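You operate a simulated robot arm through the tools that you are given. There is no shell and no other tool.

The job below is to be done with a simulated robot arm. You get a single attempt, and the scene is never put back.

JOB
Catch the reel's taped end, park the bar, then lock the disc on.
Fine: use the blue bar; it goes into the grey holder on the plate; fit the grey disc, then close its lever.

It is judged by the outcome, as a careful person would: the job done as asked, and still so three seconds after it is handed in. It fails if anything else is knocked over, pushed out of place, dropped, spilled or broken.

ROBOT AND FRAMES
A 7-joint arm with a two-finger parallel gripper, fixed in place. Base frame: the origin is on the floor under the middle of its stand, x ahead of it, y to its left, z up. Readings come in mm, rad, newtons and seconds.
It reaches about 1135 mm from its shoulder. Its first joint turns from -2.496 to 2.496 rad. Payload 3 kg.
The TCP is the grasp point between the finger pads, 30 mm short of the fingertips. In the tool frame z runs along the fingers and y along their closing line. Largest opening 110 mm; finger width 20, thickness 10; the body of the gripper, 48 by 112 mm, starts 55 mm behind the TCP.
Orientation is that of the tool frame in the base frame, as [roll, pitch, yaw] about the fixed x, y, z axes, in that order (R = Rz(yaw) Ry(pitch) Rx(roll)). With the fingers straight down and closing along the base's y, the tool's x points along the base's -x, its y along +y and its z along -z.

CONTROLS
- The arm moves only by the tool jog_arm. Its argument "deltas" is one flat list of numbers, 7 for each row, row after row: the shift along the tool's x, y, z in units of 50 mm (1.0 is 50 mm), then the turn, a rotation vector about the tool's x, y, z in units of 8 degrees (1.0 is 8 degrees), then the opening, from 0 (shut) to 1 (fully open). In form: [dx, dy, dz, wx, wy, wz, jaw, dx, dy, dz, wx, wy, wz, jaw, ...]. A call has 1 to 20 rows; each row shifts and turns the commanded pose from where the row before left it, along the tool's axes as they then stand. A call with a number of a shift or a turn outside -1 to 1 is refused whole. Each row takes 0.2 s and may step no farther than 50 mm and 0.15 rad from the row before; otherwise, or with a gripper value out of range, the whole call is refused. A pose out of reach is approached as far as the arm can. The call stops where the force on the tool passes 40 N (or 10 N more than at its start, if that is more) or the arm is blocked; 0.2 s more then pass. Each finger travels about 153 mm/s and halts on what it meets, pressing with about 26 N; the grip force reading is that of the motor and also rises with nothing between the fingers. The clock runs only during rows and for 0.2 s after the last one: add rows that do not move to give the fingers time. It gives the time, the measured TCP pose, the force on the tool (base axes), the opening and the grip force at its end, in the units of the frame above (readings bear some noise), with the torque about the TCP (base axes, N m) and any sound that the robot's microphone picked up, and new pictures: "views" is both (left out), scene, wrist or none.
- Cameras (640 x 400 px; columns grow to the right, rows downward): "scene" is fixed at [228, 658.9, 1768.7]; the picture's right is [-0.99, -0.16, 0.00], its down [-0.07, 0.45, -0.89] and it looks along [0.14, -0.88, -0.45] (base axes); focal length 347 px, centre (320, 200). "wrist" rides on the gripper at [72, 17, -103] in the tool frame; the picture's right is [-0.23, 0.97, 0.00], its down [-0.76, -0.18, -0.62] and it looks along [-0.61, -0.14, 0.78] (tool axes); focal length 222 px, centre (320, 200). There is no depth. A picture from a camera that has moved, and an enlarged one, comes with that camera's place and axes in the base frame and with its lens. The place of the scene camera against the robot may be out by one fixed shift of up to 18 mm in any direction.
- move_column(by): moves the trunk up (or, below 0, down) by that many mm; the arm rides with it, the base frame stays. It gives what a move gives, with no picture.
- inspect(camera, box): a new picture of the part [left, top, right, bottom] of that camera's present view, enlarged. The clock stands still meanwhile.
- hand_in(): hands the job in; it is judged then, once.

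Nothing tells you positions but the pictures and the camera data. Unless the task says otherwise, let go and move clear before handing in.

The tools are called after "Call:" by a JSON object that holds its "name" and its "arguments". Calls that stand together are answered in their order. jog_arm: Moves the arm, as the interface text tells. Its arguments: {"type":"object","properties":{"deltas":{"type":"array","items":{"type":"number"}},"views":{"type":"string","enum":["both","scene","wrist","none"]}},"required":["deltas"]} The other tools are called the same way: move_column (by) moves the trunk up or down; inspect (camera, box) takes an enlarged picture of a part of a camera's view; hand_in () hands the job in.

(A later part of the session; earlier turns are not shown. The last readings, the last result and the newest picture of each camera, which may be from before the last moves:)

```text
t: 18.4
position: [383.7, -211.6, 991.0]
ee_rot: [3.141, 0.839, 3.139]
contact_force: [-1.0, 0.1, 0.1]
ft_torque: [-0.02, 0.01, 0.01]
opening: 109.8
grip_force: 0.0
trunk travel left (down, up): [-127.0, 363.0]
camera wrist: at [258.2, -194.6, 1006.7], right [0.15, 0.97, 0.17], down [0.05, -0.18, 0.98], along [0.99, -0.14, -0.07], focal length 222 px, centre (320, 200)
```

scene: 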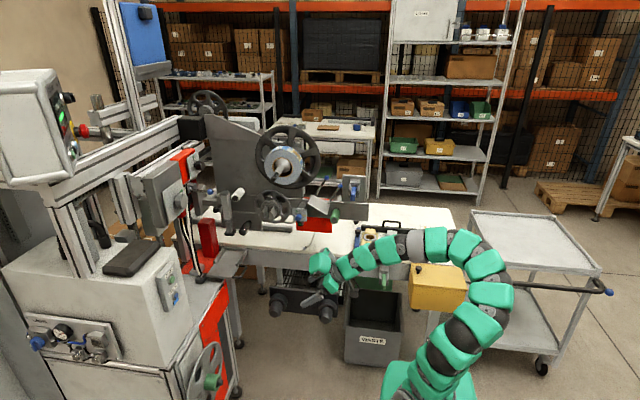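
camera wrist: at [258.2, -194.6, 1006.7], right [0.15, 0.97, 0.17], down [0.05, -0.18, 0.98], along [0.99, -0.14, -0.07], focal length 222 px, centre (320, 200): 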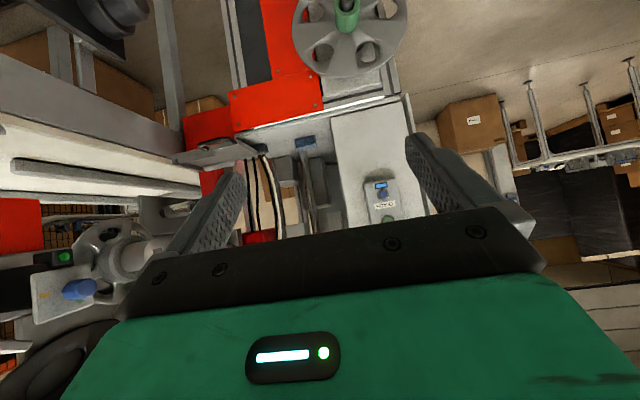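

Call:
{"name": "jog_arm", "arguments": {"deltas": [0.74, 0, 0.66, 0, 0, 0, 1, 0.74, 0, 0.66, 0, 0, 0, 1, 0.74, 0, 0.66, 0, 0, 0, 1, 0.74, 0, 0.66, 0, 0, 0, 1, 0.74, 0, 0.66, 0, 0, 0, 1, 0.74, 0, 0.66, 0, 0, 0, 1]}}

Call:
{"name": "inspect", "arguments": {"camera": "wrist", "box": [240, 20, 460, 180]}}

```text
t: 19.8
position: [403.9, -282.2, 815.6]
ee_rot: [3.139, 0.837, 3.139]
contact_force: [0.2, 1.0, 0.0]
ft_torque: [-0.02, -0.03, 0.0]
opening: 110.0
grip_force: 0.0
out of reach, approached as far as the arm can: row 1, 2, 3, 4, 5, 6
trunk travel left (down, up): [-127.0, 363.0]
camera wrist: at [277.5, -264.7, 831.9], right [0.15, 0.97, 0.17], down [0.05, -0.18, 0.98], along [0.99, -0.14, -0.07], focal length 222 px, centre (320, 200)
```

scene: 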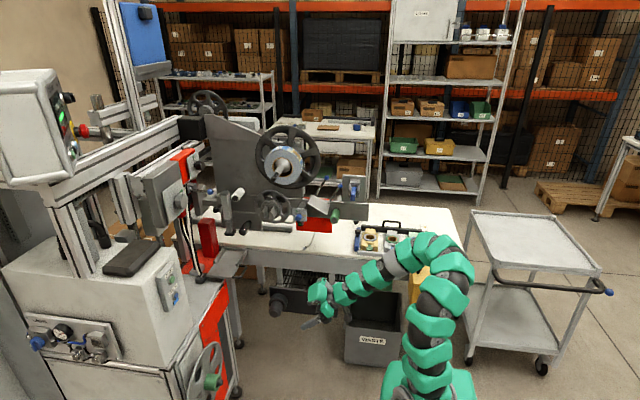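
wrist: 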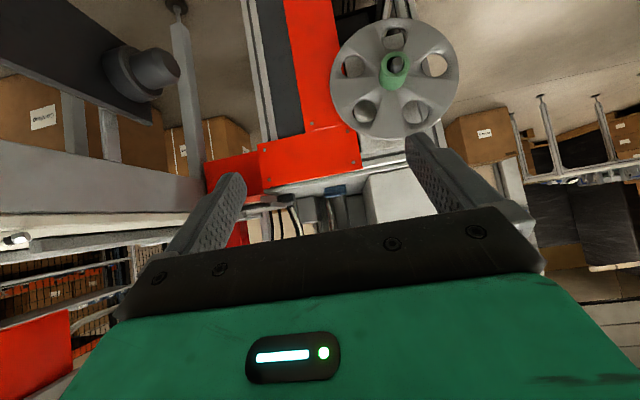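

```text
2.50 times, centred on (350, 100) of wrist
camera zoom: at [277.5, -264.7, 831.9], right [0.15, 0.97, 0.17], down [0.05, -0.18, 0.98], along [0.99, -0.14, -0.07], focal length 555 px, centre (245, 450)
```

zoom: 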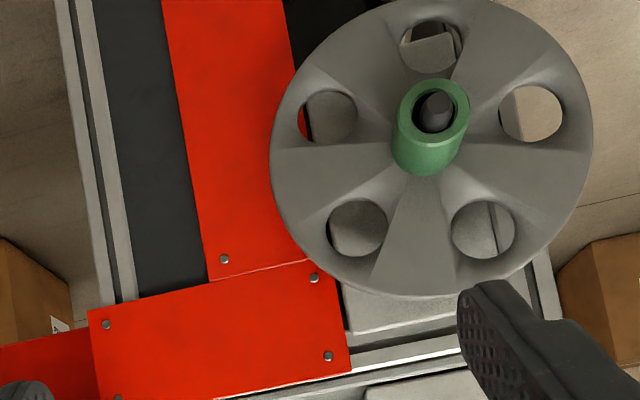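

Call:
{"name": "inspect", "arguments": {"camera": "wrist", "box": [360, 20, 440, 90]}}

Call:
{"name": "inspect", "arguments": {"camera": "scene", "box": [180, 335, 240, 400]}}

Call:
{"name": "inspect", "arguments": {"camera": "scene", "box": [330, 165, 378, 205]}}

Call:
{"name": "inspect", "arguments": {"camera": "scene", "box": [250, 130, 320, 200]}}

```text
5.71 times, centred on (400, 55) of wrist
camera zoom: at [277.5, -264.7, 831.9], right [0.15, 0.97, 0.17], down [0.05, -0.18, 0.98], along [0.99, -0.14, -0.07], focal length 1269 px, centre (-137, 1029)
```

zoom: 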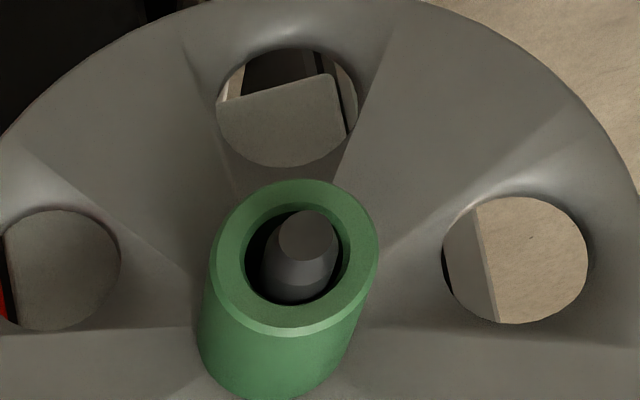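

```text
6.15 times, centred on (210, 368) of scene
camera zoom: at [228.0, 658.9, 1768.7], right [-0.99, -0.16, 0.0], down [-0.07, 0.45, -0.89], along [0.14, -0.88, -0.45], focal length 2135 px, centre (997, -831)
```

zoom: 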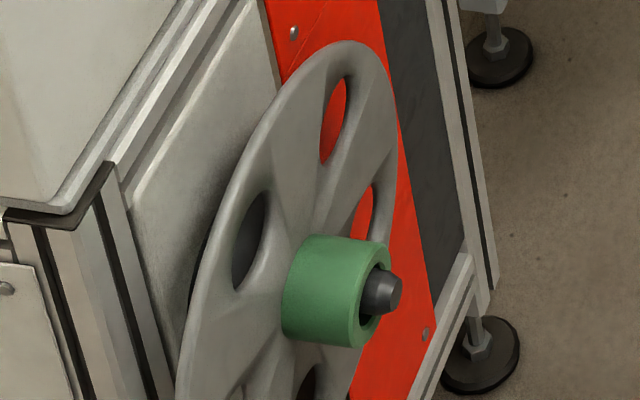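

```text
10.00 times, centred on (354, 185) of scene
camera zoom: at [228.0, 658.9, 1768.7], right [-0.99, -0.16, 0.0], down [-0.07, 0.45, -0.89], along [0.14, -0.88, -0.45], focal length 3469 px, centre (-20, 350)
```

zoom: 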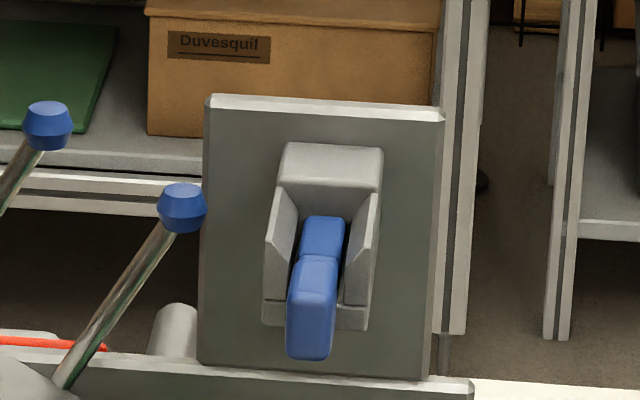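

```text
5.71 times, centred on (285, 165) of scene
camera zoom: at [228.0, 658.9, 1768.7], right [-0.99, -0.16, 0.0], down [-0.07, 0.45, -0.89], along [0.14, -0.88, -0.45], focal length 1982 px, centre (520, 400)
```

zoom: 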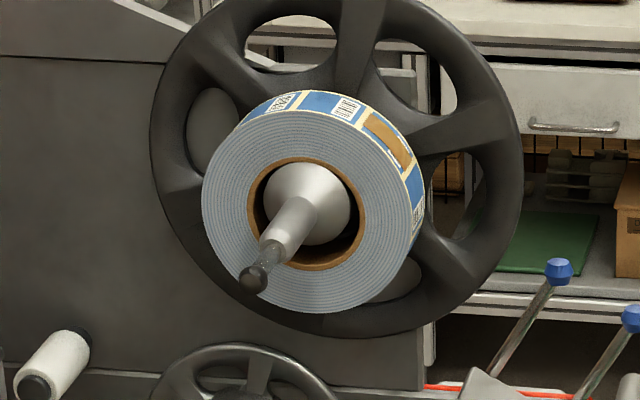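

The disc is a five-hole grey flange with a green hub tube on a plain peg. Next I'll raise the trunk, turn back to the bench, and get close-ups of the blue piece in the bracket and the blue bar by the tray.

Call:
{"name": "move_column", "arguments": {"by": 300}}

Call:
{"name": "jog_arm", "arguments": {"deltas": [-0.3, 0.5, -0.3, 0, 0, 0, 1, -0.3, 0.5, -0.3, 0, 0, 0, 1, -0.3, 0.5, -0.3, 0, 0, 0, 1]}}

```text
t: 22.8
position: [404.2, -282.0, 1116.3]
ee_rot: [3.14, 0.836, 3.14]
contact_force: [-0.4, 0.3, 0.1]
ft_torque: [-0.01, -0.02, 0.0]
opening: 109.8
grip_force: 0.1
trunk travel left (down, up): [-427.0, 63.0]
```

```text
t: 23.6
position: [414.3, -240.4, 1192.9]
ee_rot: [-3.141, 0.837, -3.138]
contact_force: [-0.1, 0.6, 0.4]
ft_torque: [-0.04, -0.02, -0.05]
opening: 110.0
grip_force: 0.1
out of reach, approached as far as the arm can: row 1, 2, 3
trunk travel left (down, up): [-427.0, 63.0]
camera wrist: at [287.6, -223.2, 1208.4], right [0.15, 0.97, 0.17], down [0.05, -0.18, 0.98], along [0.99, -0.14, -0.07], focal length 222 px, centre (320, 200)
```

scene: 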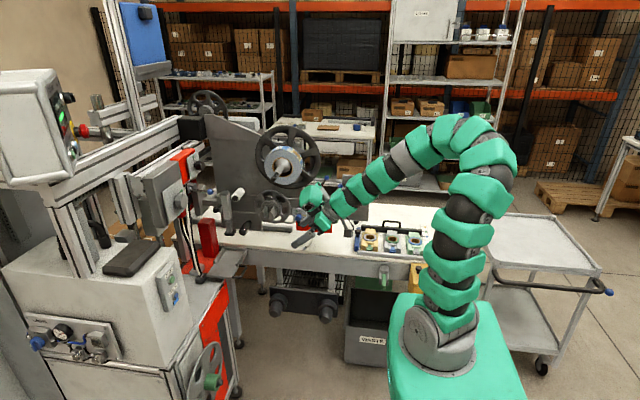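
wrist: 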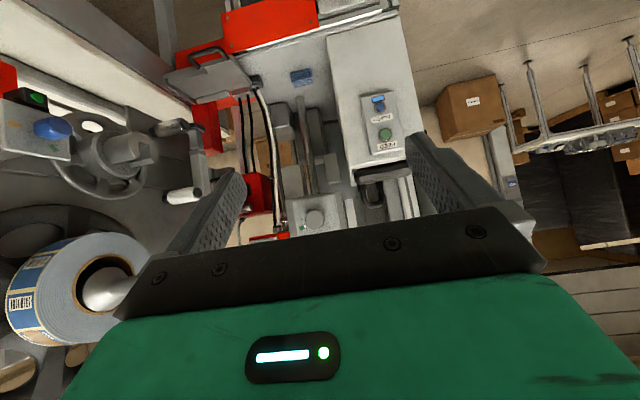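

Call:
{"name": "jog_arm", "arguments": {"deltas": [0, 0, 0, 0.743, 0, 0.669, 1, 0, 0, 0, 0.743, 0, 0.669, 1, 0, 0, 0, 0.743, 0, 0.669, 1, 0, 0, 0, 0.743, 0, 0.669, 1, 0, 0, 0, 0.743, 0, 0.669, 1, 0, 0, 0, 0.743, 0, 0.669, 1, 0, 0, 0, 0.743, 0, 0.669, 1, 0, 0, 0, 0.743, 0, 0.669, 1, 0, 0, 0, 0.743, 0, 0.669, 1, 0, 0, 0, 0.743, 0, 0.669, 1, 0, 0, 0, 0.743, 0, 0.669, 1]}}

```text
t: 26.0
position: [427.3, -277.5, 1206.9]
ee_rot: [-3.091, 0.876, 1.774]
contact_force: [-0.1, 0.0, 0.5]
ft_torque: [0.03, -0.02, 0.0]
opening: 110.2
grip_force: 0.0
out of reach, approached as far as the arm can: row 1, 2, 3, 4, 5
trunk travel left (down, up): [-427.0, 63.0]
camera wrist: at [423.0, -151.4, 1216.3], right [0.99, 0.02, 0.14], down [-0.14, -0.03, 0.99], along [0.02, -1.0, -0.03], focal length 222 px, centre (320, 200)
```

scene: 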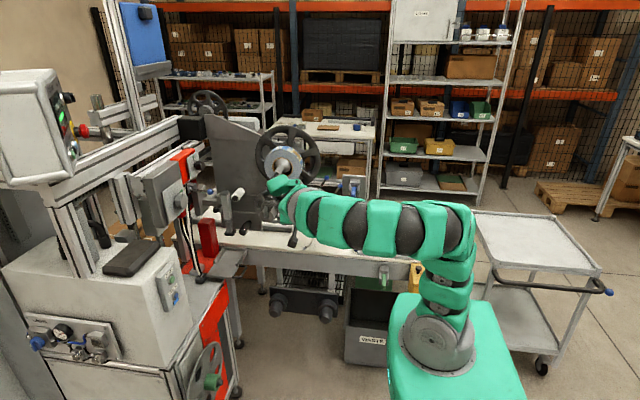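
wrist: 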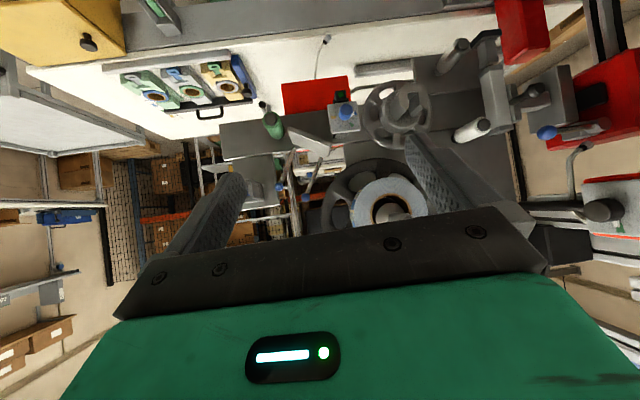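

Call:
{"name": "jog_arm", "arguments": {"deltas": [-0.43, -0.58, 0.34, 0, 0, 0, 1, -0.43, -0.58, 0.34, 0, 0, 0, 1, -0.43, -0.58, 0.34, 0, 0, 0, 1, -0.43, -0.58, 0.34, 0, 0, 0, 1, -0.43, -0.58, 0.34, 0, 0, 0, 1, -0.43, -0.58, 0.34, 0, 0, 0, 1]}}

Call:
{"name": "inspect", "arguments": {"camera": "wrist", "box": [220, 60, 460, 230]}}

```text
t: 27.4
position: [281.9, -465.7, 1246.1]
ee_rot: [-3.091, 0.877, 1.779]
contact_force: [-0.3, 0.6, 0.1]
ft_torque: [-0.04, 0.0, -0.02]
opening: 109.8
grip_force: 0.2
trunk travel left (down, up): [-427.0, 63.0]
camera wrist: at [277.1, -339.0, 1256.8], right [0.99, 0.02, 0.14], down [-0.14, -0.03, 0.99], along [0.02, -1.0, -0.03], focal length 222 px, centre (320, 200)
```

scene: 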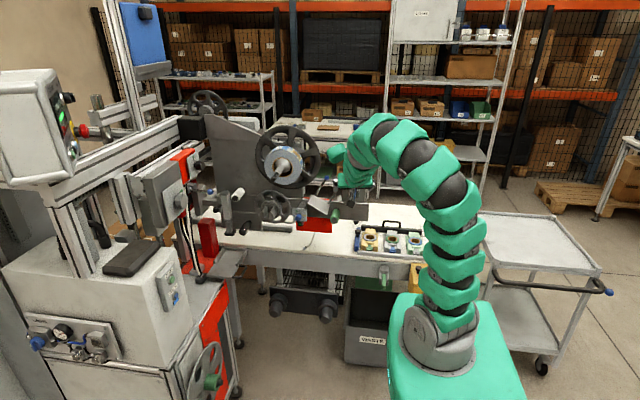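
wrist: 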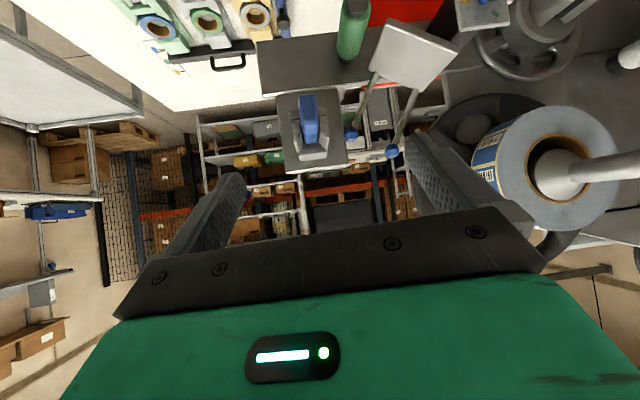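

```text
2.35 times, centred on (340, 145) of wrist
camera zoom: at [277.1, -339.0, 1256.8], right [0.99, 0.02, 0.14], down [-0.14, -0.03, 0.99], along [0.02, -1.0, -0.03], focal length 523 px, centre (273, 329)
```

zoom: 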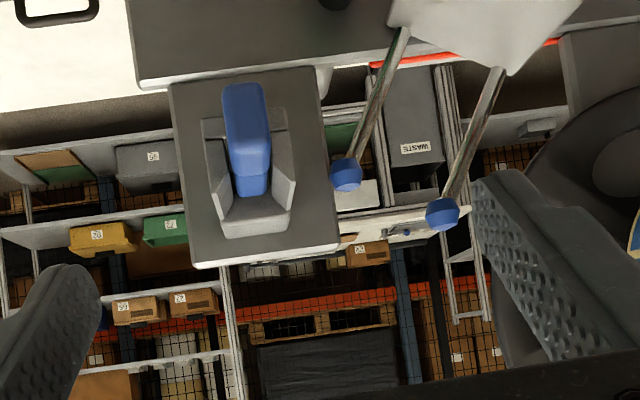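

Call:
{"name": "jog_arm", "arguments": {"deltas": [0.054, -0.83, 0.295, 0, 0, 0, 1, 0.054, -0.83, 0.295, 0, 0, 0, 1, 0.054, -0.83, 0.295, 0, 0, 0, 1, 0.054, -0.83, 0.295, 0, 0, 0, 1, 0, 0, 0, -0.768, 0, -0.64, 1, 0, 0, 0, -0.768, 0, -0.64, 1, 0, 0, 0, -0.768, 0, -0.64, 1, 0, 0, 0, -0.768, 0, -0.64, 1, 0, 0, 0, -0.768, 0, -0.64, 1, 0, 0, 0, -0.768, 0, -0.64, 1, 0, 0, 0, -0.768, 0, -0.64, 1, 0, 0, 0, -0.768, 0, -0.64, 1]}}

Call:
{"name": "inspect", "arguments": {"camera": "wrist", "box": [220, 60, 460, 230]}}

```text
t: 30.0
position: [124.4, -530.9, 1205.3]
ee_rot: [-3.118, 0.849, 2.872]
contact_force: [-0.4, 0.7, 0.2]
ft_torque: [0.0, 0.02, -0.01]
opening: 110.0
grip_force: 0.1
trunk travel left (down, up): [-427.0, 63.0]
camera wrist: at [8.2, -479.1, 1219.2], right [0.42, 0.89, 0.16], down [-0.01, -0.17, 0.99], along [0.91, -0.41, -0.06], focal length 222 px, centre (320, 200)
```

scene: 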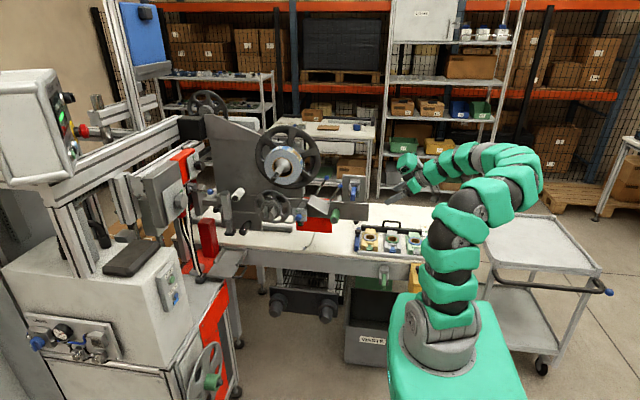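
wrist: 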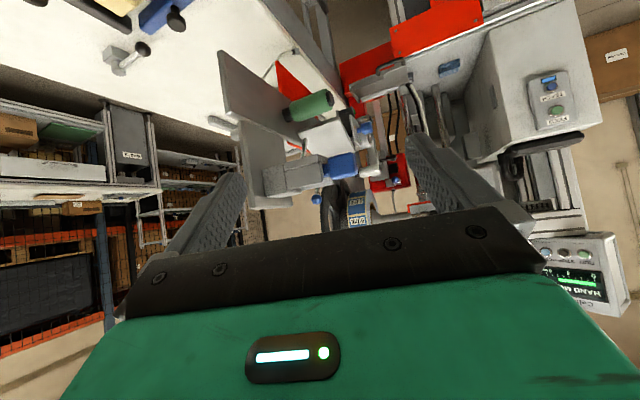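

```text
2.35 times, centred on (340, 145) of wrist
camera zoom: at [8.2, -479.1, 1219.2], right [0.42, 0.89, 0.16], down [-0.01, -0.17, 0.99], along [0.91, -0.41, -0.06], focal length 523 px, centre (273, 329)
```

zoom: 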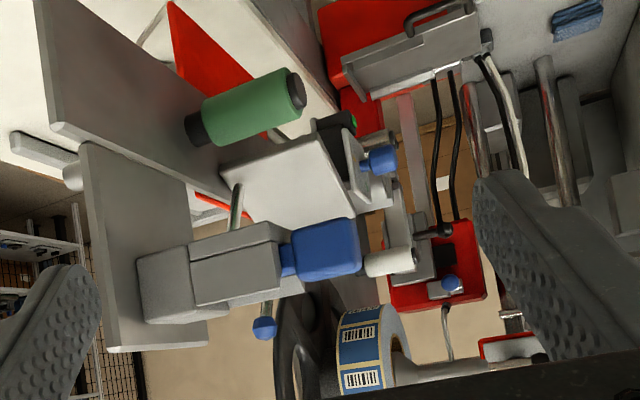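

Call:
{"name": "inspect", "arguments": {"camera": "wrist", "box": [60, 0, 260, 100]}}

Call:
{"name": "inspect", "arguments": {"camera": "wrist", "box": [260, 130, 400, 220]}}

```text
3.20 times, centred on (160, 50) of wrist
camera zoom: at [8.2, -479.1, 1219.2], right [0.42, 0.89, 0.16], down [-0.01, -0.17, 0.99], along [0.91, -0.41, -0.06], focal length 711 px, centre (832, 680)
```

zoom: 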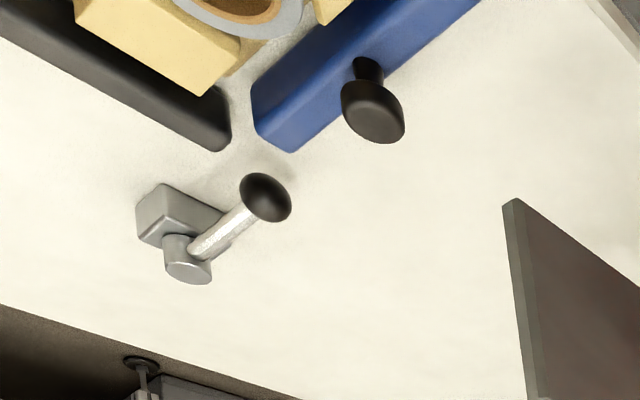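

```text
4.44 times, centred on (330, 175) of wrist
camera zoom: at [8.2, -479.1, 1219.2], right [0.42, 0.89, 0.16], down [-0.01, -0.17, 0.99], along [0.91, -0.41, -0.06], focal length 987 px, centre (276, 311)
```

zoom: 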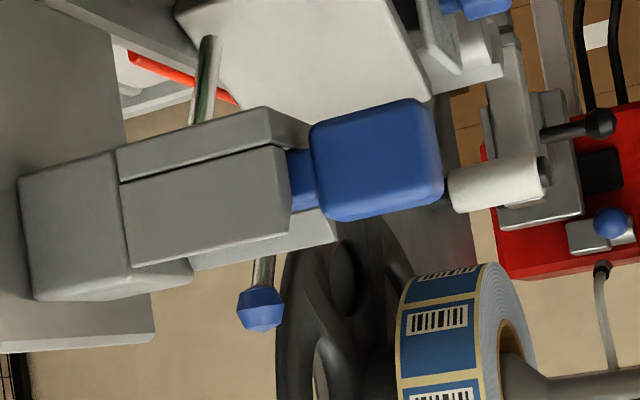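

The bracket has lead-in cheeks, and the blue piece is a bar with a thick handle plugged in along y. The handle is about 35 mm tall, near (285, -575, 1160). I'll back away and line up straight in front of it, fingers pointing -y.

Call:
{"name": "jog_arm", "arguments": {"deltas": [0.167, 0.916, -0.19, 0, 0, 0, 1, 0.167, 0.916, -0.19, 0, 0, 0, 1, 0, 0, 0, 0.7, 0, 0.616, 1, 0, 0, 0, 0.7, 0, 0.616, 1, 0, 0, 0, 0.7, 0, 0.616, 1, 0, 0, 0, 0.7, 0, 0.616, 1, 0, 0, 0, 0.7, 0, 0.616, 1, 0, 0, 0, 0.7, 0, 0.616, 1, 0, 0, 0, 0.7, 0, 0.616, 1, 0, 0, 0, 0.7, 0, 0.616, 1, 0, 0, 0, 0.7, 0, 0.616, 1, 0, 0, 0, 0.7, 0, 0.616, 1], "views": "none"}}

Call:
{"name": "jog_arm", "arguments": {"deltas": [0, 0.9, 0, 0, -1, 0, 0.6, 0, 0.9, 0, 0, -1, 0, 0.6, 0, 0.7, 0, 0, -1, 0, 0.6, 0, 0.7, 0, 0, -1, 0, 0.6, 0, 0, 0, 0, -1, 0, 0.6, 0, 0, 0, 0, -0.17, 0, 0.6]}}

```text
t: 32.6
position: [102.6, -479.9, 1220.0]
ee_rot: [-3.068, 0.869, 1.721]
contact_force: [-0.2, 0.0, -0.7]
ft_torque: [-0.02, -0.07, 0.02]
opening: 110.1
grip_force: 0.0
out of reach, approached as far as the arm can: row 6, 7, 8, 9, 10, 11
trunk travel left (down, up): [-427.0, 63.0]
```

```text
t: 34.0
position: [259.5, -503.9, 1289.8]
ee_rot: [-2.87, 1.399, 1.922]
contact_force: [0.6, -0.8, -0.2]
ft_torque: [0.01, 0.02, -0.04]
opening: 65.8
grip_force: 0.1
out of reach, approached as far as the arm can: row 1, 2, 3, 4, 5
trunk travel left (down, up): [-427.0, 63.0]
camera wrist: at [262.8, -389.8, 1235.7], right [0.98, 0.04, 0.18], down [-0.18, 0.48, 0.86], along [-0.05, -0.88, 0.48], focal length 222 px, centre (320, 200)
```

scene: 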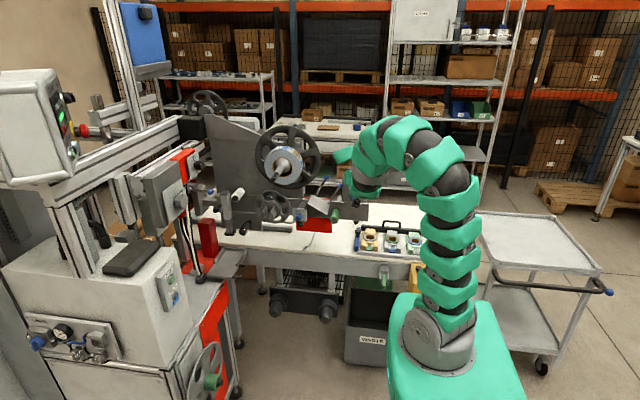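
wrist: 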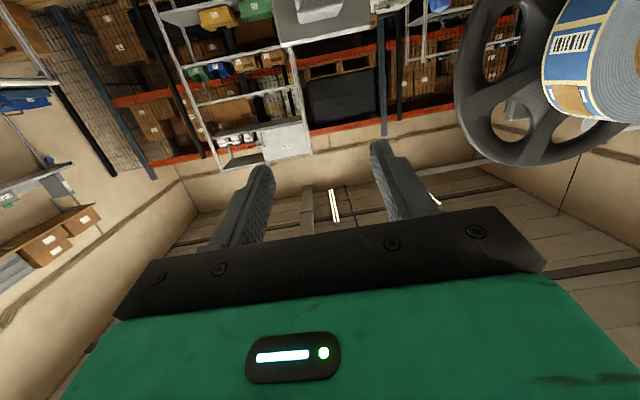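

Call:
{"name": "jog_arm", "arguments": {"deltas": [0, -0.95, 0, 0, 0, 0, 0.6, 0, -0.95, 0, 0, 0, 0, 0.6, 0, -0.95, 0, 0, 0, 0, 0.6], "views": "none"}}

```text
t: 34.8
position: [164.2, -533.4, 1347.3]
ee_rot: [-2.829, 1.423, 1.966]
contact_force: [0.5, 0.9, -0.3]
ft_torque: [-0.03, 0.02, -0.06]
opening: 66.0
grip_force: 0.0
out of reach, approached as far as the arm can: row 1, 2, 3
trunk travel left (down, up): [-427.0, 63.0]
```

Call:
{"name": "move_column", "arguments": {"by": -300}}

Call:
{"name": "jog_arm", "arguments": {"deltas": [0, 0, 0, 0, 0, 0, 0.6]}}

```text
t: 37.8
position: [164.1, -532.8, 1047.0]
ee_rot: [-2.838, 1.422, 1.961]
contact_force: [-0.6, 0.6, -0.3]
ft_torque: [-0.03, 0.0, -0.02]
opening: 65.9
grip_force: 0.1
trunk travel left (down, up): [-127.0, 363.0]
```

```text
t: 38.2
position: [165.6, -532.8, 1047.1]
ee_rot: [-2.838, 1.422, 1.959]
contact_force: [1.2, -0.2, -0.3]
ft_torque: [0.02, -0.05, -0.02]
opening: 66.0
grip_force: 0.1
trunk travel left (down, up): [-127.0, 363.0]
camera wrist: at [167.9, -419.4, 989.1], right [0.98, 0.05, 0.18], down [-0.18, 0.49, 0.85], along [-0.04, -0.87, 0.5], focal length 222 px, centre (320, 200)
```

scene: 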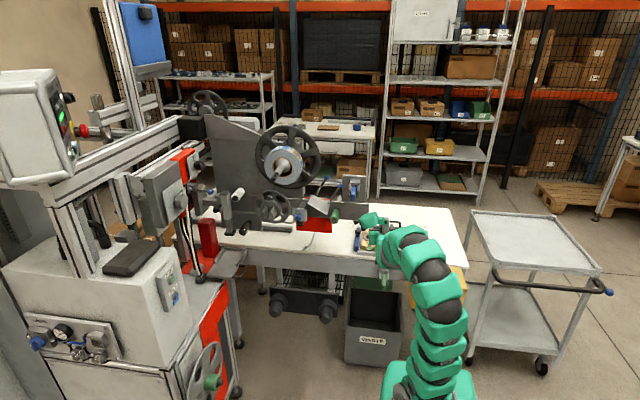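
wrist: 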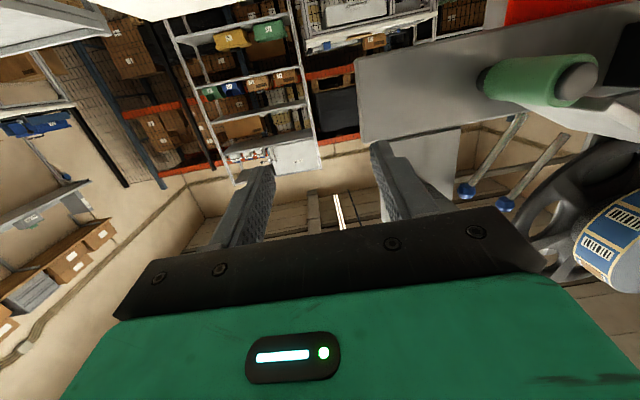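

Call:
{"name": "jog_arm", "arguments": {"deltas": [0, 0, -0.63, 0.3, -0.5, 0.18, 0.6, 0, 0, -0.63, 0.3, -0.5, 0.18, 0.6, -0.77, 0, 0, 0, 0, 0, 0.6, -0.77, 0, 0, 0, 0, 0, 0.6, -0.77, 0, 0, 0, 0, 0, 0.6, 0, 0.8, 0, 0, 0, 0, 0.6, 0, 0.8, 0, 0, 0, 0, 0.6, 0, 0.8, 0, 0, 0, 0, 0.6]}}

```text
t: 40.0
position: [273.7, -520.1, 1212.3]
ee_rot: [-2.923, 1.521, 1.852]
contact_force: [-0.3, -0.2, -1.4]
ft_torque: [0.0, -0.01, 0.06]
opening: 66.1
grip_force: 0.1
out of reach, approached as far as the arm can: row 1, 2
trunk travel left (down, up): [-127.0, 363.0]
camera wrist: at [283.4, -412.2, 1144.6], right [0.98, 0.05, 0.22], down [-0.2, 0.57, 0.79], along [-0.09, -0.82, 0.57], focal length 222 px, centre (320, 200)
```

scene: 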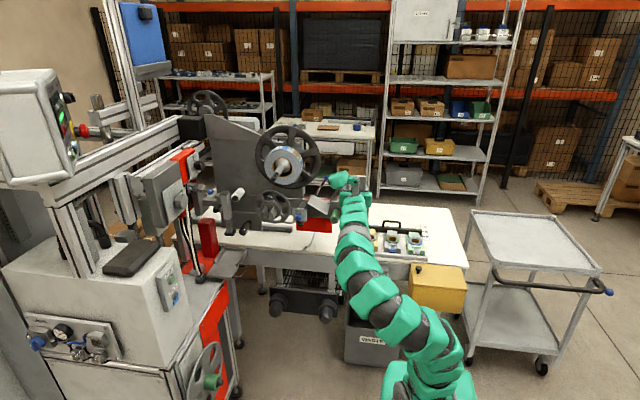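
wrist: 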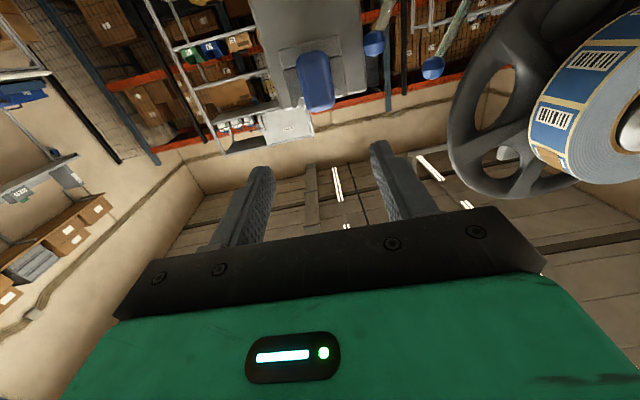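

Call:
{"name": "jog_arm", "arguments": {"deltas": [0, 0.1, -0.6, 0.225, -0.17, 0.04, 0.6, 0.5, 0.1, 0, 0.225, -0.17, 0.04, 0.6, 0.5, 0, 0, 0, 0, 0, 0.6]}}

```text
t: 40.8
position: [275.0, -486.3, 1182.6]
ee_rot: [2.489, 1.562, 0.901]
contact_force: [-0.5, -0.8, 0.4]
ft_torque: [0.0, 0.04, 0.03]
opening: 65.9
grip_force: 0.0
out of reach, approached as far as the arm can: row 2, 3
trunk travel left (down, up): [-127.0, 363.0]
camera wrist: at [292.8, -383.5, 1111.0], right [0.97, -0.02, 0.23], down [-0.17, 0.62, 0.77], along [-0.16, -0.78, 0.6], focal length 222 px, centre (320, 200)
```

scene: 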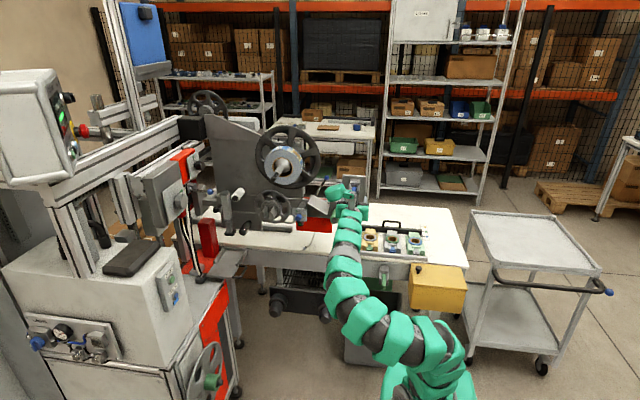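
wrist: 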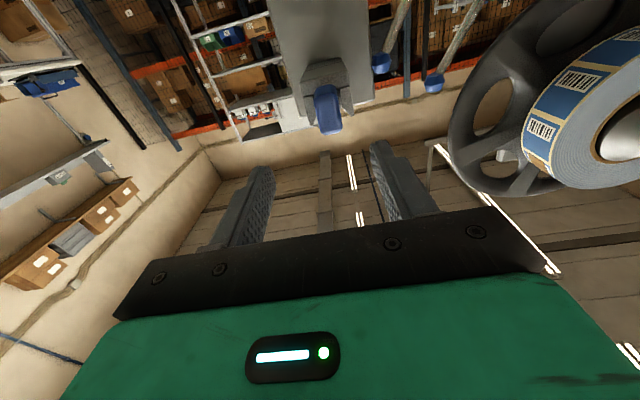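

The axis grip at this spot is at the edge of reach. I'll use a 45° grip instead, which will also let the gripper point straight down when the bar faces the reel.

Call:
{"name": "jog_arm", "arguments": {"deltas": [-0.47, 0.1, 0, 0, 0.5, 0, 0.6, -0.47, 0.05, 0, 0, 0.5, 0, 0.6, 0, 0, 0, 0, 0.925, 0, 0.6, 0, 0, 0, 0, 0.925, 0, 0.6, 0, 0, 0, 0, 0.925, 0, 0.6, 0, 0, 0, 0, 0.925, 0, 0.6, 0, 0, 0, 0, 0.925, 0, 0.6]}}

```text
t: 42.4
position: [281.5, -490.2, 1229.0]
ee_rot: [-3.138, 0.778, 1.569]
contact_force: [0.4, 0.2, 0.0]
ft_torque: [-0.03, -0.01, -0.01]
opening: 65.9
grip_force: 0.0
trunk travel left (down, up): [-127.0, 363.0]
camera wrist: at [298.1, -366.2, 1251.5], right [0.97, -0.17, 0.16], down [-0.18, -0.1, 0.98], along [-0.15, -0.98, -0.13], focal length 222 px, centre (320, 200)
```

scene: 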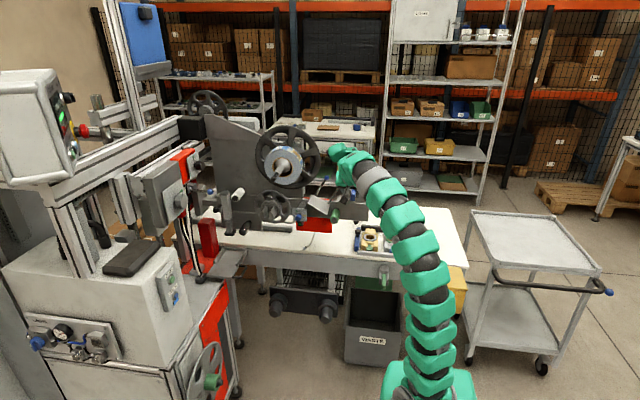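
wrist: 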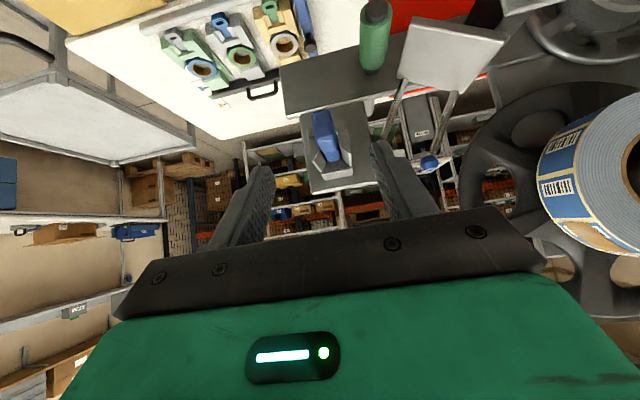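

Call:
{"name": "inspect", "arguments": {"camera": "wrist", "box": [270, 90, 400, 200]}}

Call:
{"name": "jog_arm", "arguments": {"deltas": [0, 0.02, 0.45, 0, 0, 0, 0.6, 0, 0, 0.45, 0, 0, 0, 0.6], "views": "wrist"}}

Call:
{"name": "inspect", "arguments": {"camera": "wrist", "box": [250, 80, 410, 200]}}

```text
3.64 times, centred on (335, 145) of wrist
camera zoom: at [298.1, -366.2, 1251.5], right [0.97, -0.17, 0.16], down [-0.18, -0.1, 0.98], along [-0.15, -0.98, -0.13], focal length 808 px, centre (266, 400)
```

zoom: 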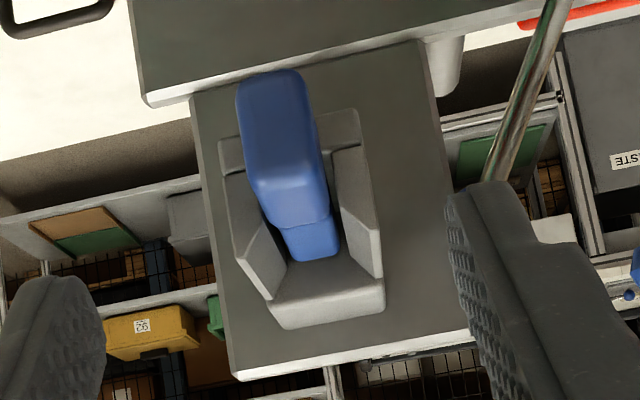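

```text
t: 43.0
position: [282.7, -523.5, 1196.4]
ee_rot: [-3.138, 0.783, 1.569]
contact_force: [0.6, 1.1, 0.5]
ft_torque: [0.0, -0.01, 0.0]
opening: 65.8
grip_force: 0.1
trunk travel left (down, up): [-127.0, 363.0]
camera wrist: at [298.3, -398.6, 1219.2], right [0.97, -0.17, 0.16], down [-0.18, -0.1, 0.98], along [-0.15, -0.98, -0.13], focal length 222 px, centre (320, 200)
```

wrist: 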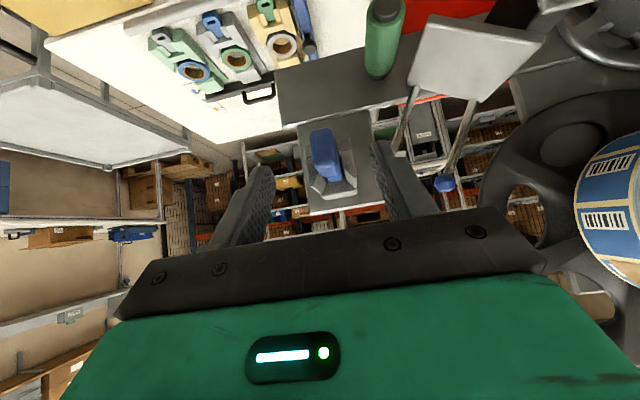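

```text
3.33 times, centred on (330, 140) of wrist
camera zoom: at [298.3, -398.6, 1219.2], right [0.97, -0.17, 0.16], down [-0.18, -0.1, 0.98], along [-0.15, -0.98, -0.13], focal length 740 px, centre (287, 400)
```

zoom: 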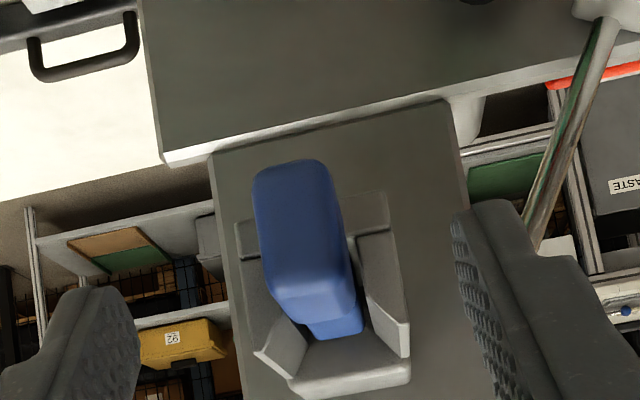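

Call:
{"name": "jog_arm", "arguments": {"deltas": [0, 0.02, 0.42, 0, 0, 0, 0.6, 0, 0, 0.42, 0, 0, 0, 0.6], "views": "wrist"}}

Call:
{"name": "inspect", "arguments": {"camera": "wrist", "box": [240, 100, 420, 220]}}

```text
t: 43.6
position: [283.2, -551.7, 1166.5]
ee_rot: [-3.141, 0.783, 1.567]
contact_force: [0.4, -0.2, 0.7]
ft_torque: [-0.01, -0.01, -0.02]
opening: 66.2
grip_force: 0.1
trunk travel left (down, up): [-127.0, 363.0]
camera wrist: at [299.5, -427.7, 1189.9], right [0.97, -0.17, 0.16], down [-0.18, -0.1, 0.98], along [-0.15, -0.98, -0.13], focal length 222 px, centre (320, 200)
```

wrist: 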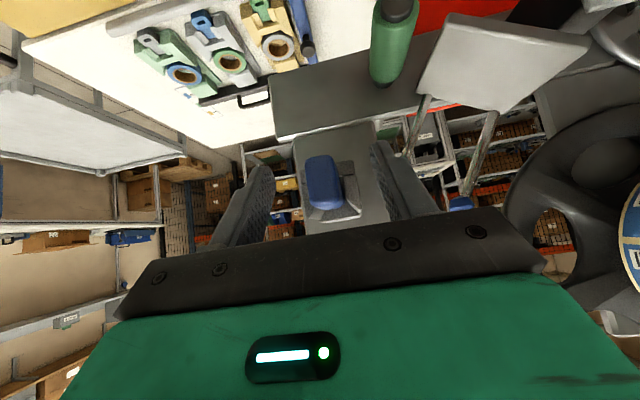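

```text
3.33 times, centred on (330, 160) of wrist
camera zoom: at [299.5, -427.7, 1189.9], right [0.97, -0.17, 0.16], down [-0.18, -0.1, 0.98], along [-0.15, -0.98, -0.13], focal length 740 px, centre (287, 333)
```

zoom: 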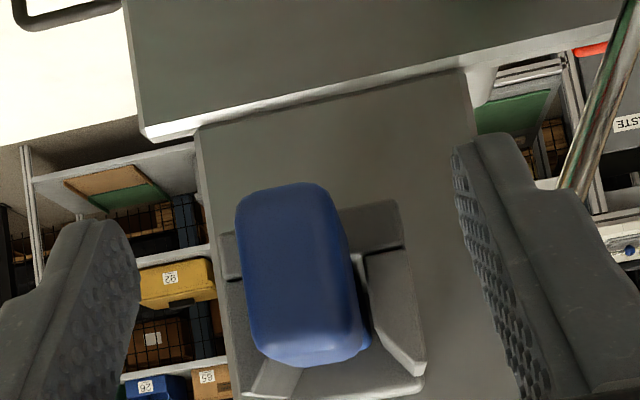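

Call:
{"name": "jog_arm", "arguments": {"deltas": [0, 0, 0, 0, 0, 0, 0, 0, 0, 0, 0, 0, 0, 0, 0, 0, 0, 0, 0, 0, 0], "views": "wrist"}}

```text
t: 44.4
position: [282.8, -552.6, 1166.2]
ee_rot: [-3.137, 0.782, 1.569]
contact_force: [0.0, -0.1, -0.5]
ft_torque: [0.03, -0.01, 0.0]
opening: 17.5
grip_force: 26.0
trunk travel left (down, up): [-127.0, 363.0]
camera wrist: at [299.5, -427.9, 1189.5], right [0.97, -0.17, 0.16], down [-0.18, -0.1, 0.98], along [-0.15, -0.98, -0.13], focal length 222 px, centre (320, 200)
```

wrist: 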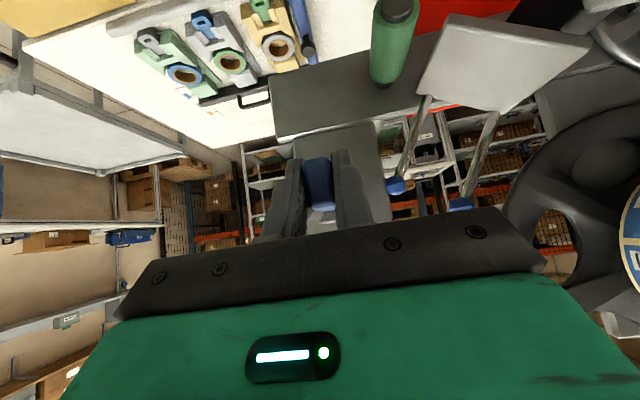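

Call:
{"name": "jog_arm", "arguments": {"deltas": [0.07, 0, -0.07, 0, 0, 0, 0, 0.07, 0, -0.07, 0, 0, 0, 0, 0.07, 0, -0.07, 0, 0, 0, 0], "views": "wrist"}}

```text
t: 45.2
position: [283.5, -535.6, 1166.3]
ee_rot: [-3.139, 0.78, 1.569]
contact_force: [-0.6, -0.8, 1.7]
ft_torque: [-0.12, 0.03, -0.06]
opening: 17.3
grip_force: 25.9
trunk travel left (down, up): [-127.0, 363.0]
camera wrist: at [299.4, -413.0, 1189.5], right [0.97, -0.17, 0.16], down [-0.18, -0.1, 0.98], along [-0.15, -0.98, -0.13], focal length 222 px, centre (320, 200)
```

wrist: 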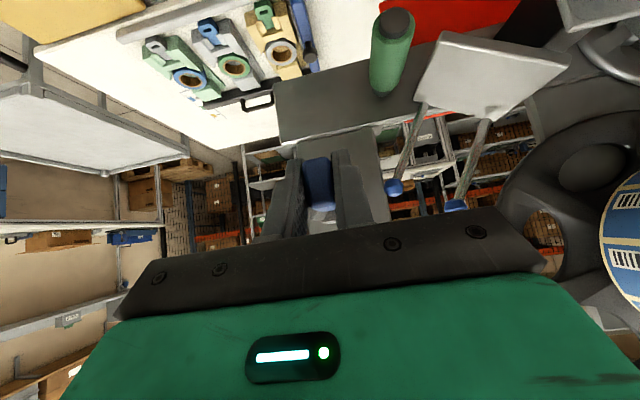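

The blue bar slides freely, so it is a removable bar. I'll keep pulling it straight out.

Call:
{"name": "jog_arm", "arguments": {"deltas": [0.2, 0, -0.2, 0, 0, 0, 0, 0.2, 0, -0.2, 0, 0, 0, 0, 0.2, 0, -0.2, 0, 0, 0, 0, 0.2, 0, -0.2, 0, 0, 0, 0, 0.2, 0, -0.2, 0, 0, 0, 0, 0.2, 0, -0.2, 0, 0, 0, 0]}}

Call:
{"name": "inspect", "arguments": {"camera": "wrist", "box": [240, 100, 420, 230]}}

Call:
{"name": "inspect", "arguments": {"camera": "scene", "box": [300, 135, 400, 215]}}

```text
t: 46.6
position: [283.0, -452.3, 1164.7]
ee_rot: [-3.136, 0.779, 1.571]
contact_force: [0.0, 0.0, 0.6]
ft_torque: [0.05, 0.03, 0.01]
opening: 17.4
grip_force: 26.5
trunk travel left (down, up): [-127.0, 363.0]
camera wrist: at [299.8, -328.2, 1188.3], right [0.97, -0.17, 0.16], down [-0.17, -0.1, 0.98], along [-0.15, -0.98, -0.13], focal length 222 px, centre (320, 200)
```

scene: 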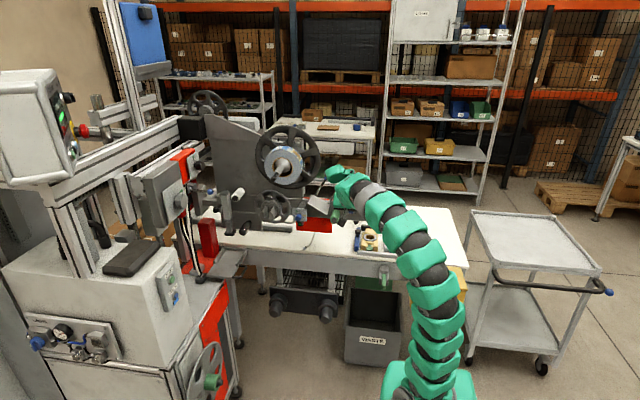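
wrist: 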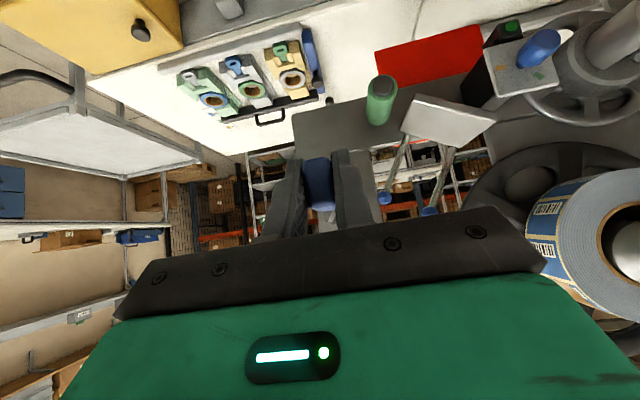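

```text
3.08 times, centred on (330, 165) of wrist
camera zoom: at [299.8, -328.2, 1188.3], right [0.97, -0.17, 0.16], down [-0.17, -0.1, 0.98], along [-0.15, -0.98, -0.13], focal length 684 px, centre (289, 308)
```

zoom: 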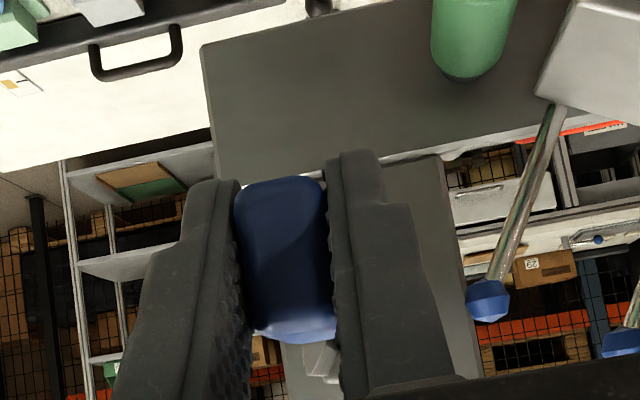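

```text
5.00 times, centred on (350, 175) of scene
camera zoom: at [228.0, 658.9, 1768.7], right [-0.99, -0.16, 0.0], down [-0.07, 0.45, -0.89], along [0.14, -0.88, -0.45], focal length 1734 px, centre (170, 325)
```

zoom: 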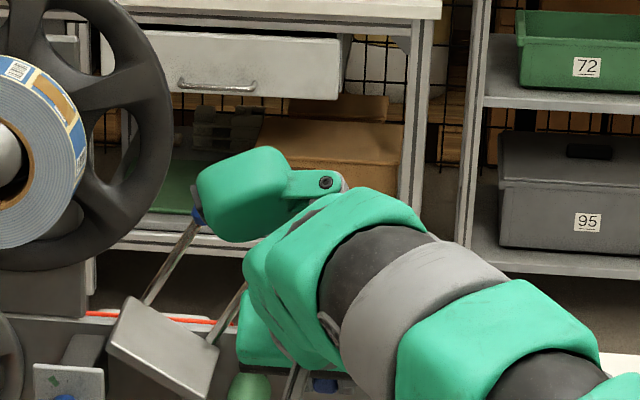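

The bar is out. I'll raise the trunk, swing the gripper to point straight down, and turn the bar so I can see its tip.

Call:
{"name": "move_column", "arguments": {"by": 250}}

Call:
{"name": "jog_arm", "arguments": {"deltas": [0, 0, 0, 0, 0.8, 0, 0, 0, 0, 0, 0, 0.8, 0, 0, 0, 0, 0, 0, 0.8, 0, 0, 0, 0, 0, 0, 0.8, 0, 0, 0, 0, 0, 0, 0.8, 0, 0, 0, 0, 0, 0, 0.8, 0, 0, 0, 0, 0, 0, 0.78, 0, 0]}}

```text
t: 49.2
position: [282.9, -452.3, 1416.2]
ee_rot: [-3.139, 0.782, 1.568]
contact_force: [-0.6, 1.0, -1.3]
ft_torque: [0.05, 0.02, 0.02]
opening: 17.4
grip_force: 25.9
trunk travel left (down, up): [-377.0, 113.0]
```

```text
t: 50.8
position: [263.3, -415.3, 1400.4]
ee_rot: [3.141, 0.058, 1.568]
contact_force: [-0.3, 0.7, -0.7]
ft_torque: [0.05, -0.07, 0.04]
opening: 17.2
grip_force: 25.5
out of reach, approached as far as the arm can: row 6, 7
trunk travel left (down, up): [-377.0, 113.0]
camera wrist: at [278.1, -336.9, 1499.4], right [0.97, -0.23, 0.01], down [-0.18, -0.72, 0.67], along [-0.15, -0.65, -0.75], focal length 222 px, centre (320, 200)
```

scene: 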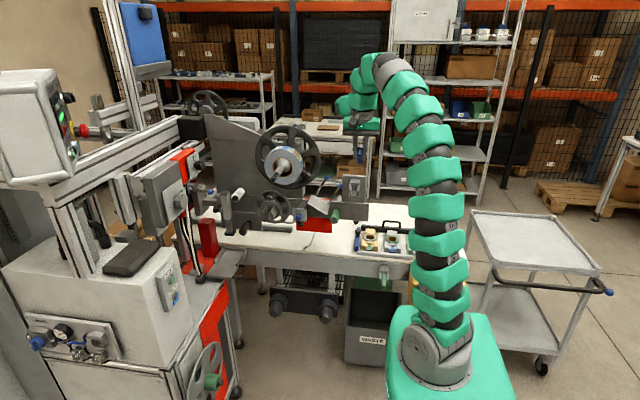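
wrist: 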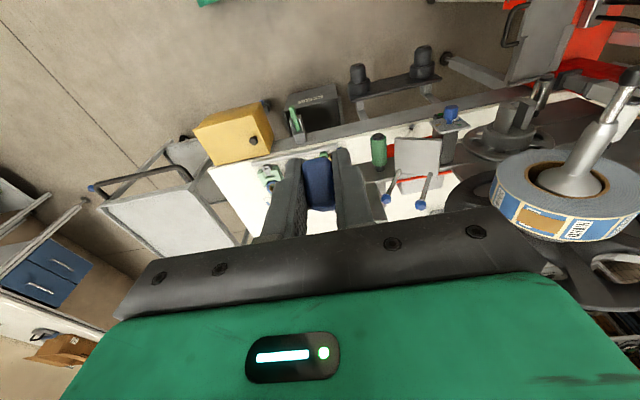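

Call:
{"name": "jog_arm", "arguments": {"deltas": [0, 0.5, 0, 0, 0, -1, 0, 0.5, 0, 0, 0, 0, -1, 0, 0, 0, 0, 0, 0, -1, 0, 0, 0, 0, 0, 0, -1, 0, 0, 0, 0, 0, 0, -1, 0, 0, 0, 0, 0, 0, -1, 0, 0, 0, 0, 0, 0, -1, 0, 0, 0, 0, 0, 0, -1, 0, 0, 0, 0, 0, 0, -1, 0, 0, 0, 0, 0, 0, -1, 0, 0, 0, 0, 0, 0, -1, 0, 0, 0, 0, 0, 0.4, -0.25, 0]}}

Call:
{"name": "inspect", "arguments": {"camera": "scene", "box": [270, 70, 390, 150]}}

Call:
{"name": "inspect", "arguments": {"camera": "wrist", "box": [220, 100, 420, 240]}}

```text
t: 53.4
position: [287.2, -391.2, 1395.5]
ee_rot: [-3.083, -0.056, 3.134]
contact_force: [0.1, -0.4, -0.7]
ft_torque: [0.0, 0.01, -0.04]
opening: 17.3
grip_force: 26.3
trunk travel left (down, up): [-377.0, 113.0]
camera wrist: at [219.0, -368.2, 1501.7], right [0.23, 0.97, -0.07], down [0.8, -0.15, 0.59], along [0.56, -0.19, -0.81], focal length 222 px, centre (320, 200)
```

scene: 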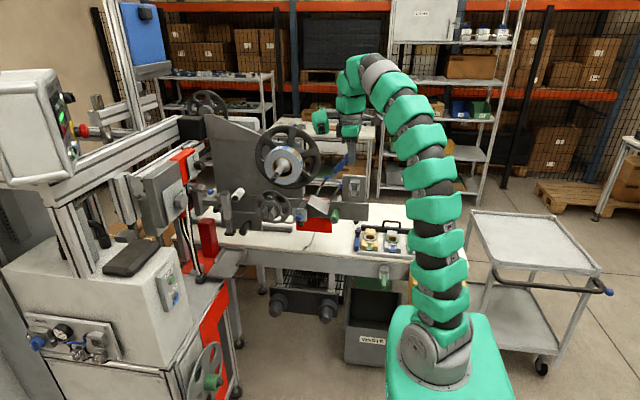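
wrist: 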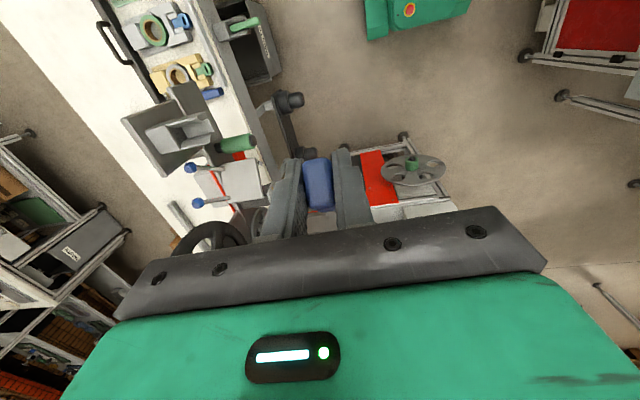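

```text
5.00 times, centred on (330, 110) of scene
camera zoom: at [228.0, 658.9, 1768.7], right [-0.99, -0.16, 0.0], down [-0.07, 0.45, -0.89], along [0.14, -0.88, -0.45], focal length 1734 px, centre (270, 650)
```

zoom: 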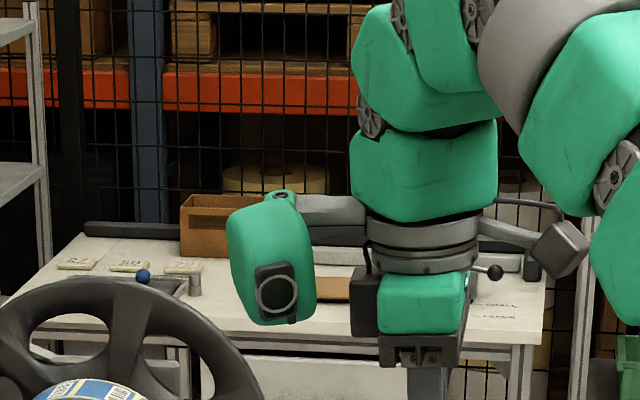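

```text
2.86 times, centred on (320, 170) of wrist
camera zoom: at [219.0, -368.2, 1501.7], right [0.23, 0.97, -0.07], down [0.8, -0.15, 0.59], along [0.56, -0.19, -0.81], focal length 635 px, centre (320, 286)
```

zoom: 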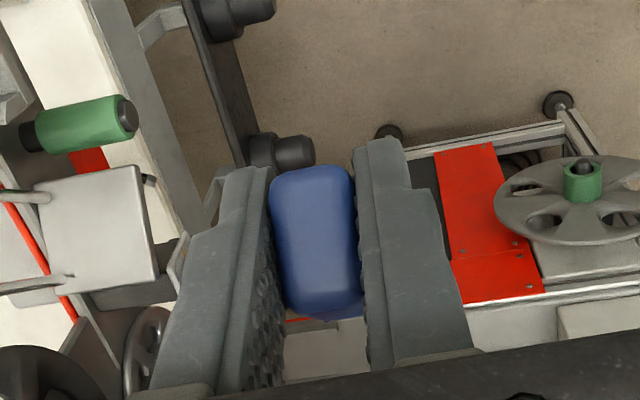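

Now a closer look at the bar's tip from the scene camera.

Call:
{"name": "inspect", "arguments": {"camera": "scene", "box": [305, 130, 375, 200]}}

Call:
{"name": "inspect", "arguments": {"camera": "wrist", "box": [110, 80, 240, 190]}}

```text
5.71 times, centred on (340, 165) of scene
camera zoom: at [228.0, 658.9, 1768.7], right [-0.99, -0.16, 0.0], down [-0.07, 0.45, -0.89], along [0.14, -0.88, -0.45], focal length 1982 px, centre (206, 400)
```

zoom: 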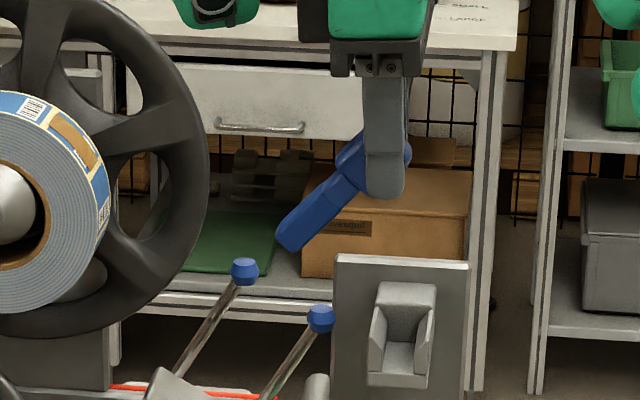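

```text
3.64 times, centred on (175, 135) of wrist
camera zoom: at [219.0, -368.2, 1501.7], right [0.23, 0.97, -0.07], down [0.8, -0.15, 0.59], along [0.56, -0.19, -0.81], focal length 808 px, centre (847, 436)
```

zoom: 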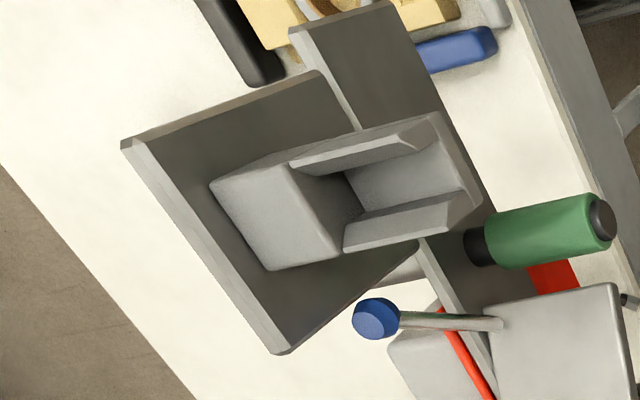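

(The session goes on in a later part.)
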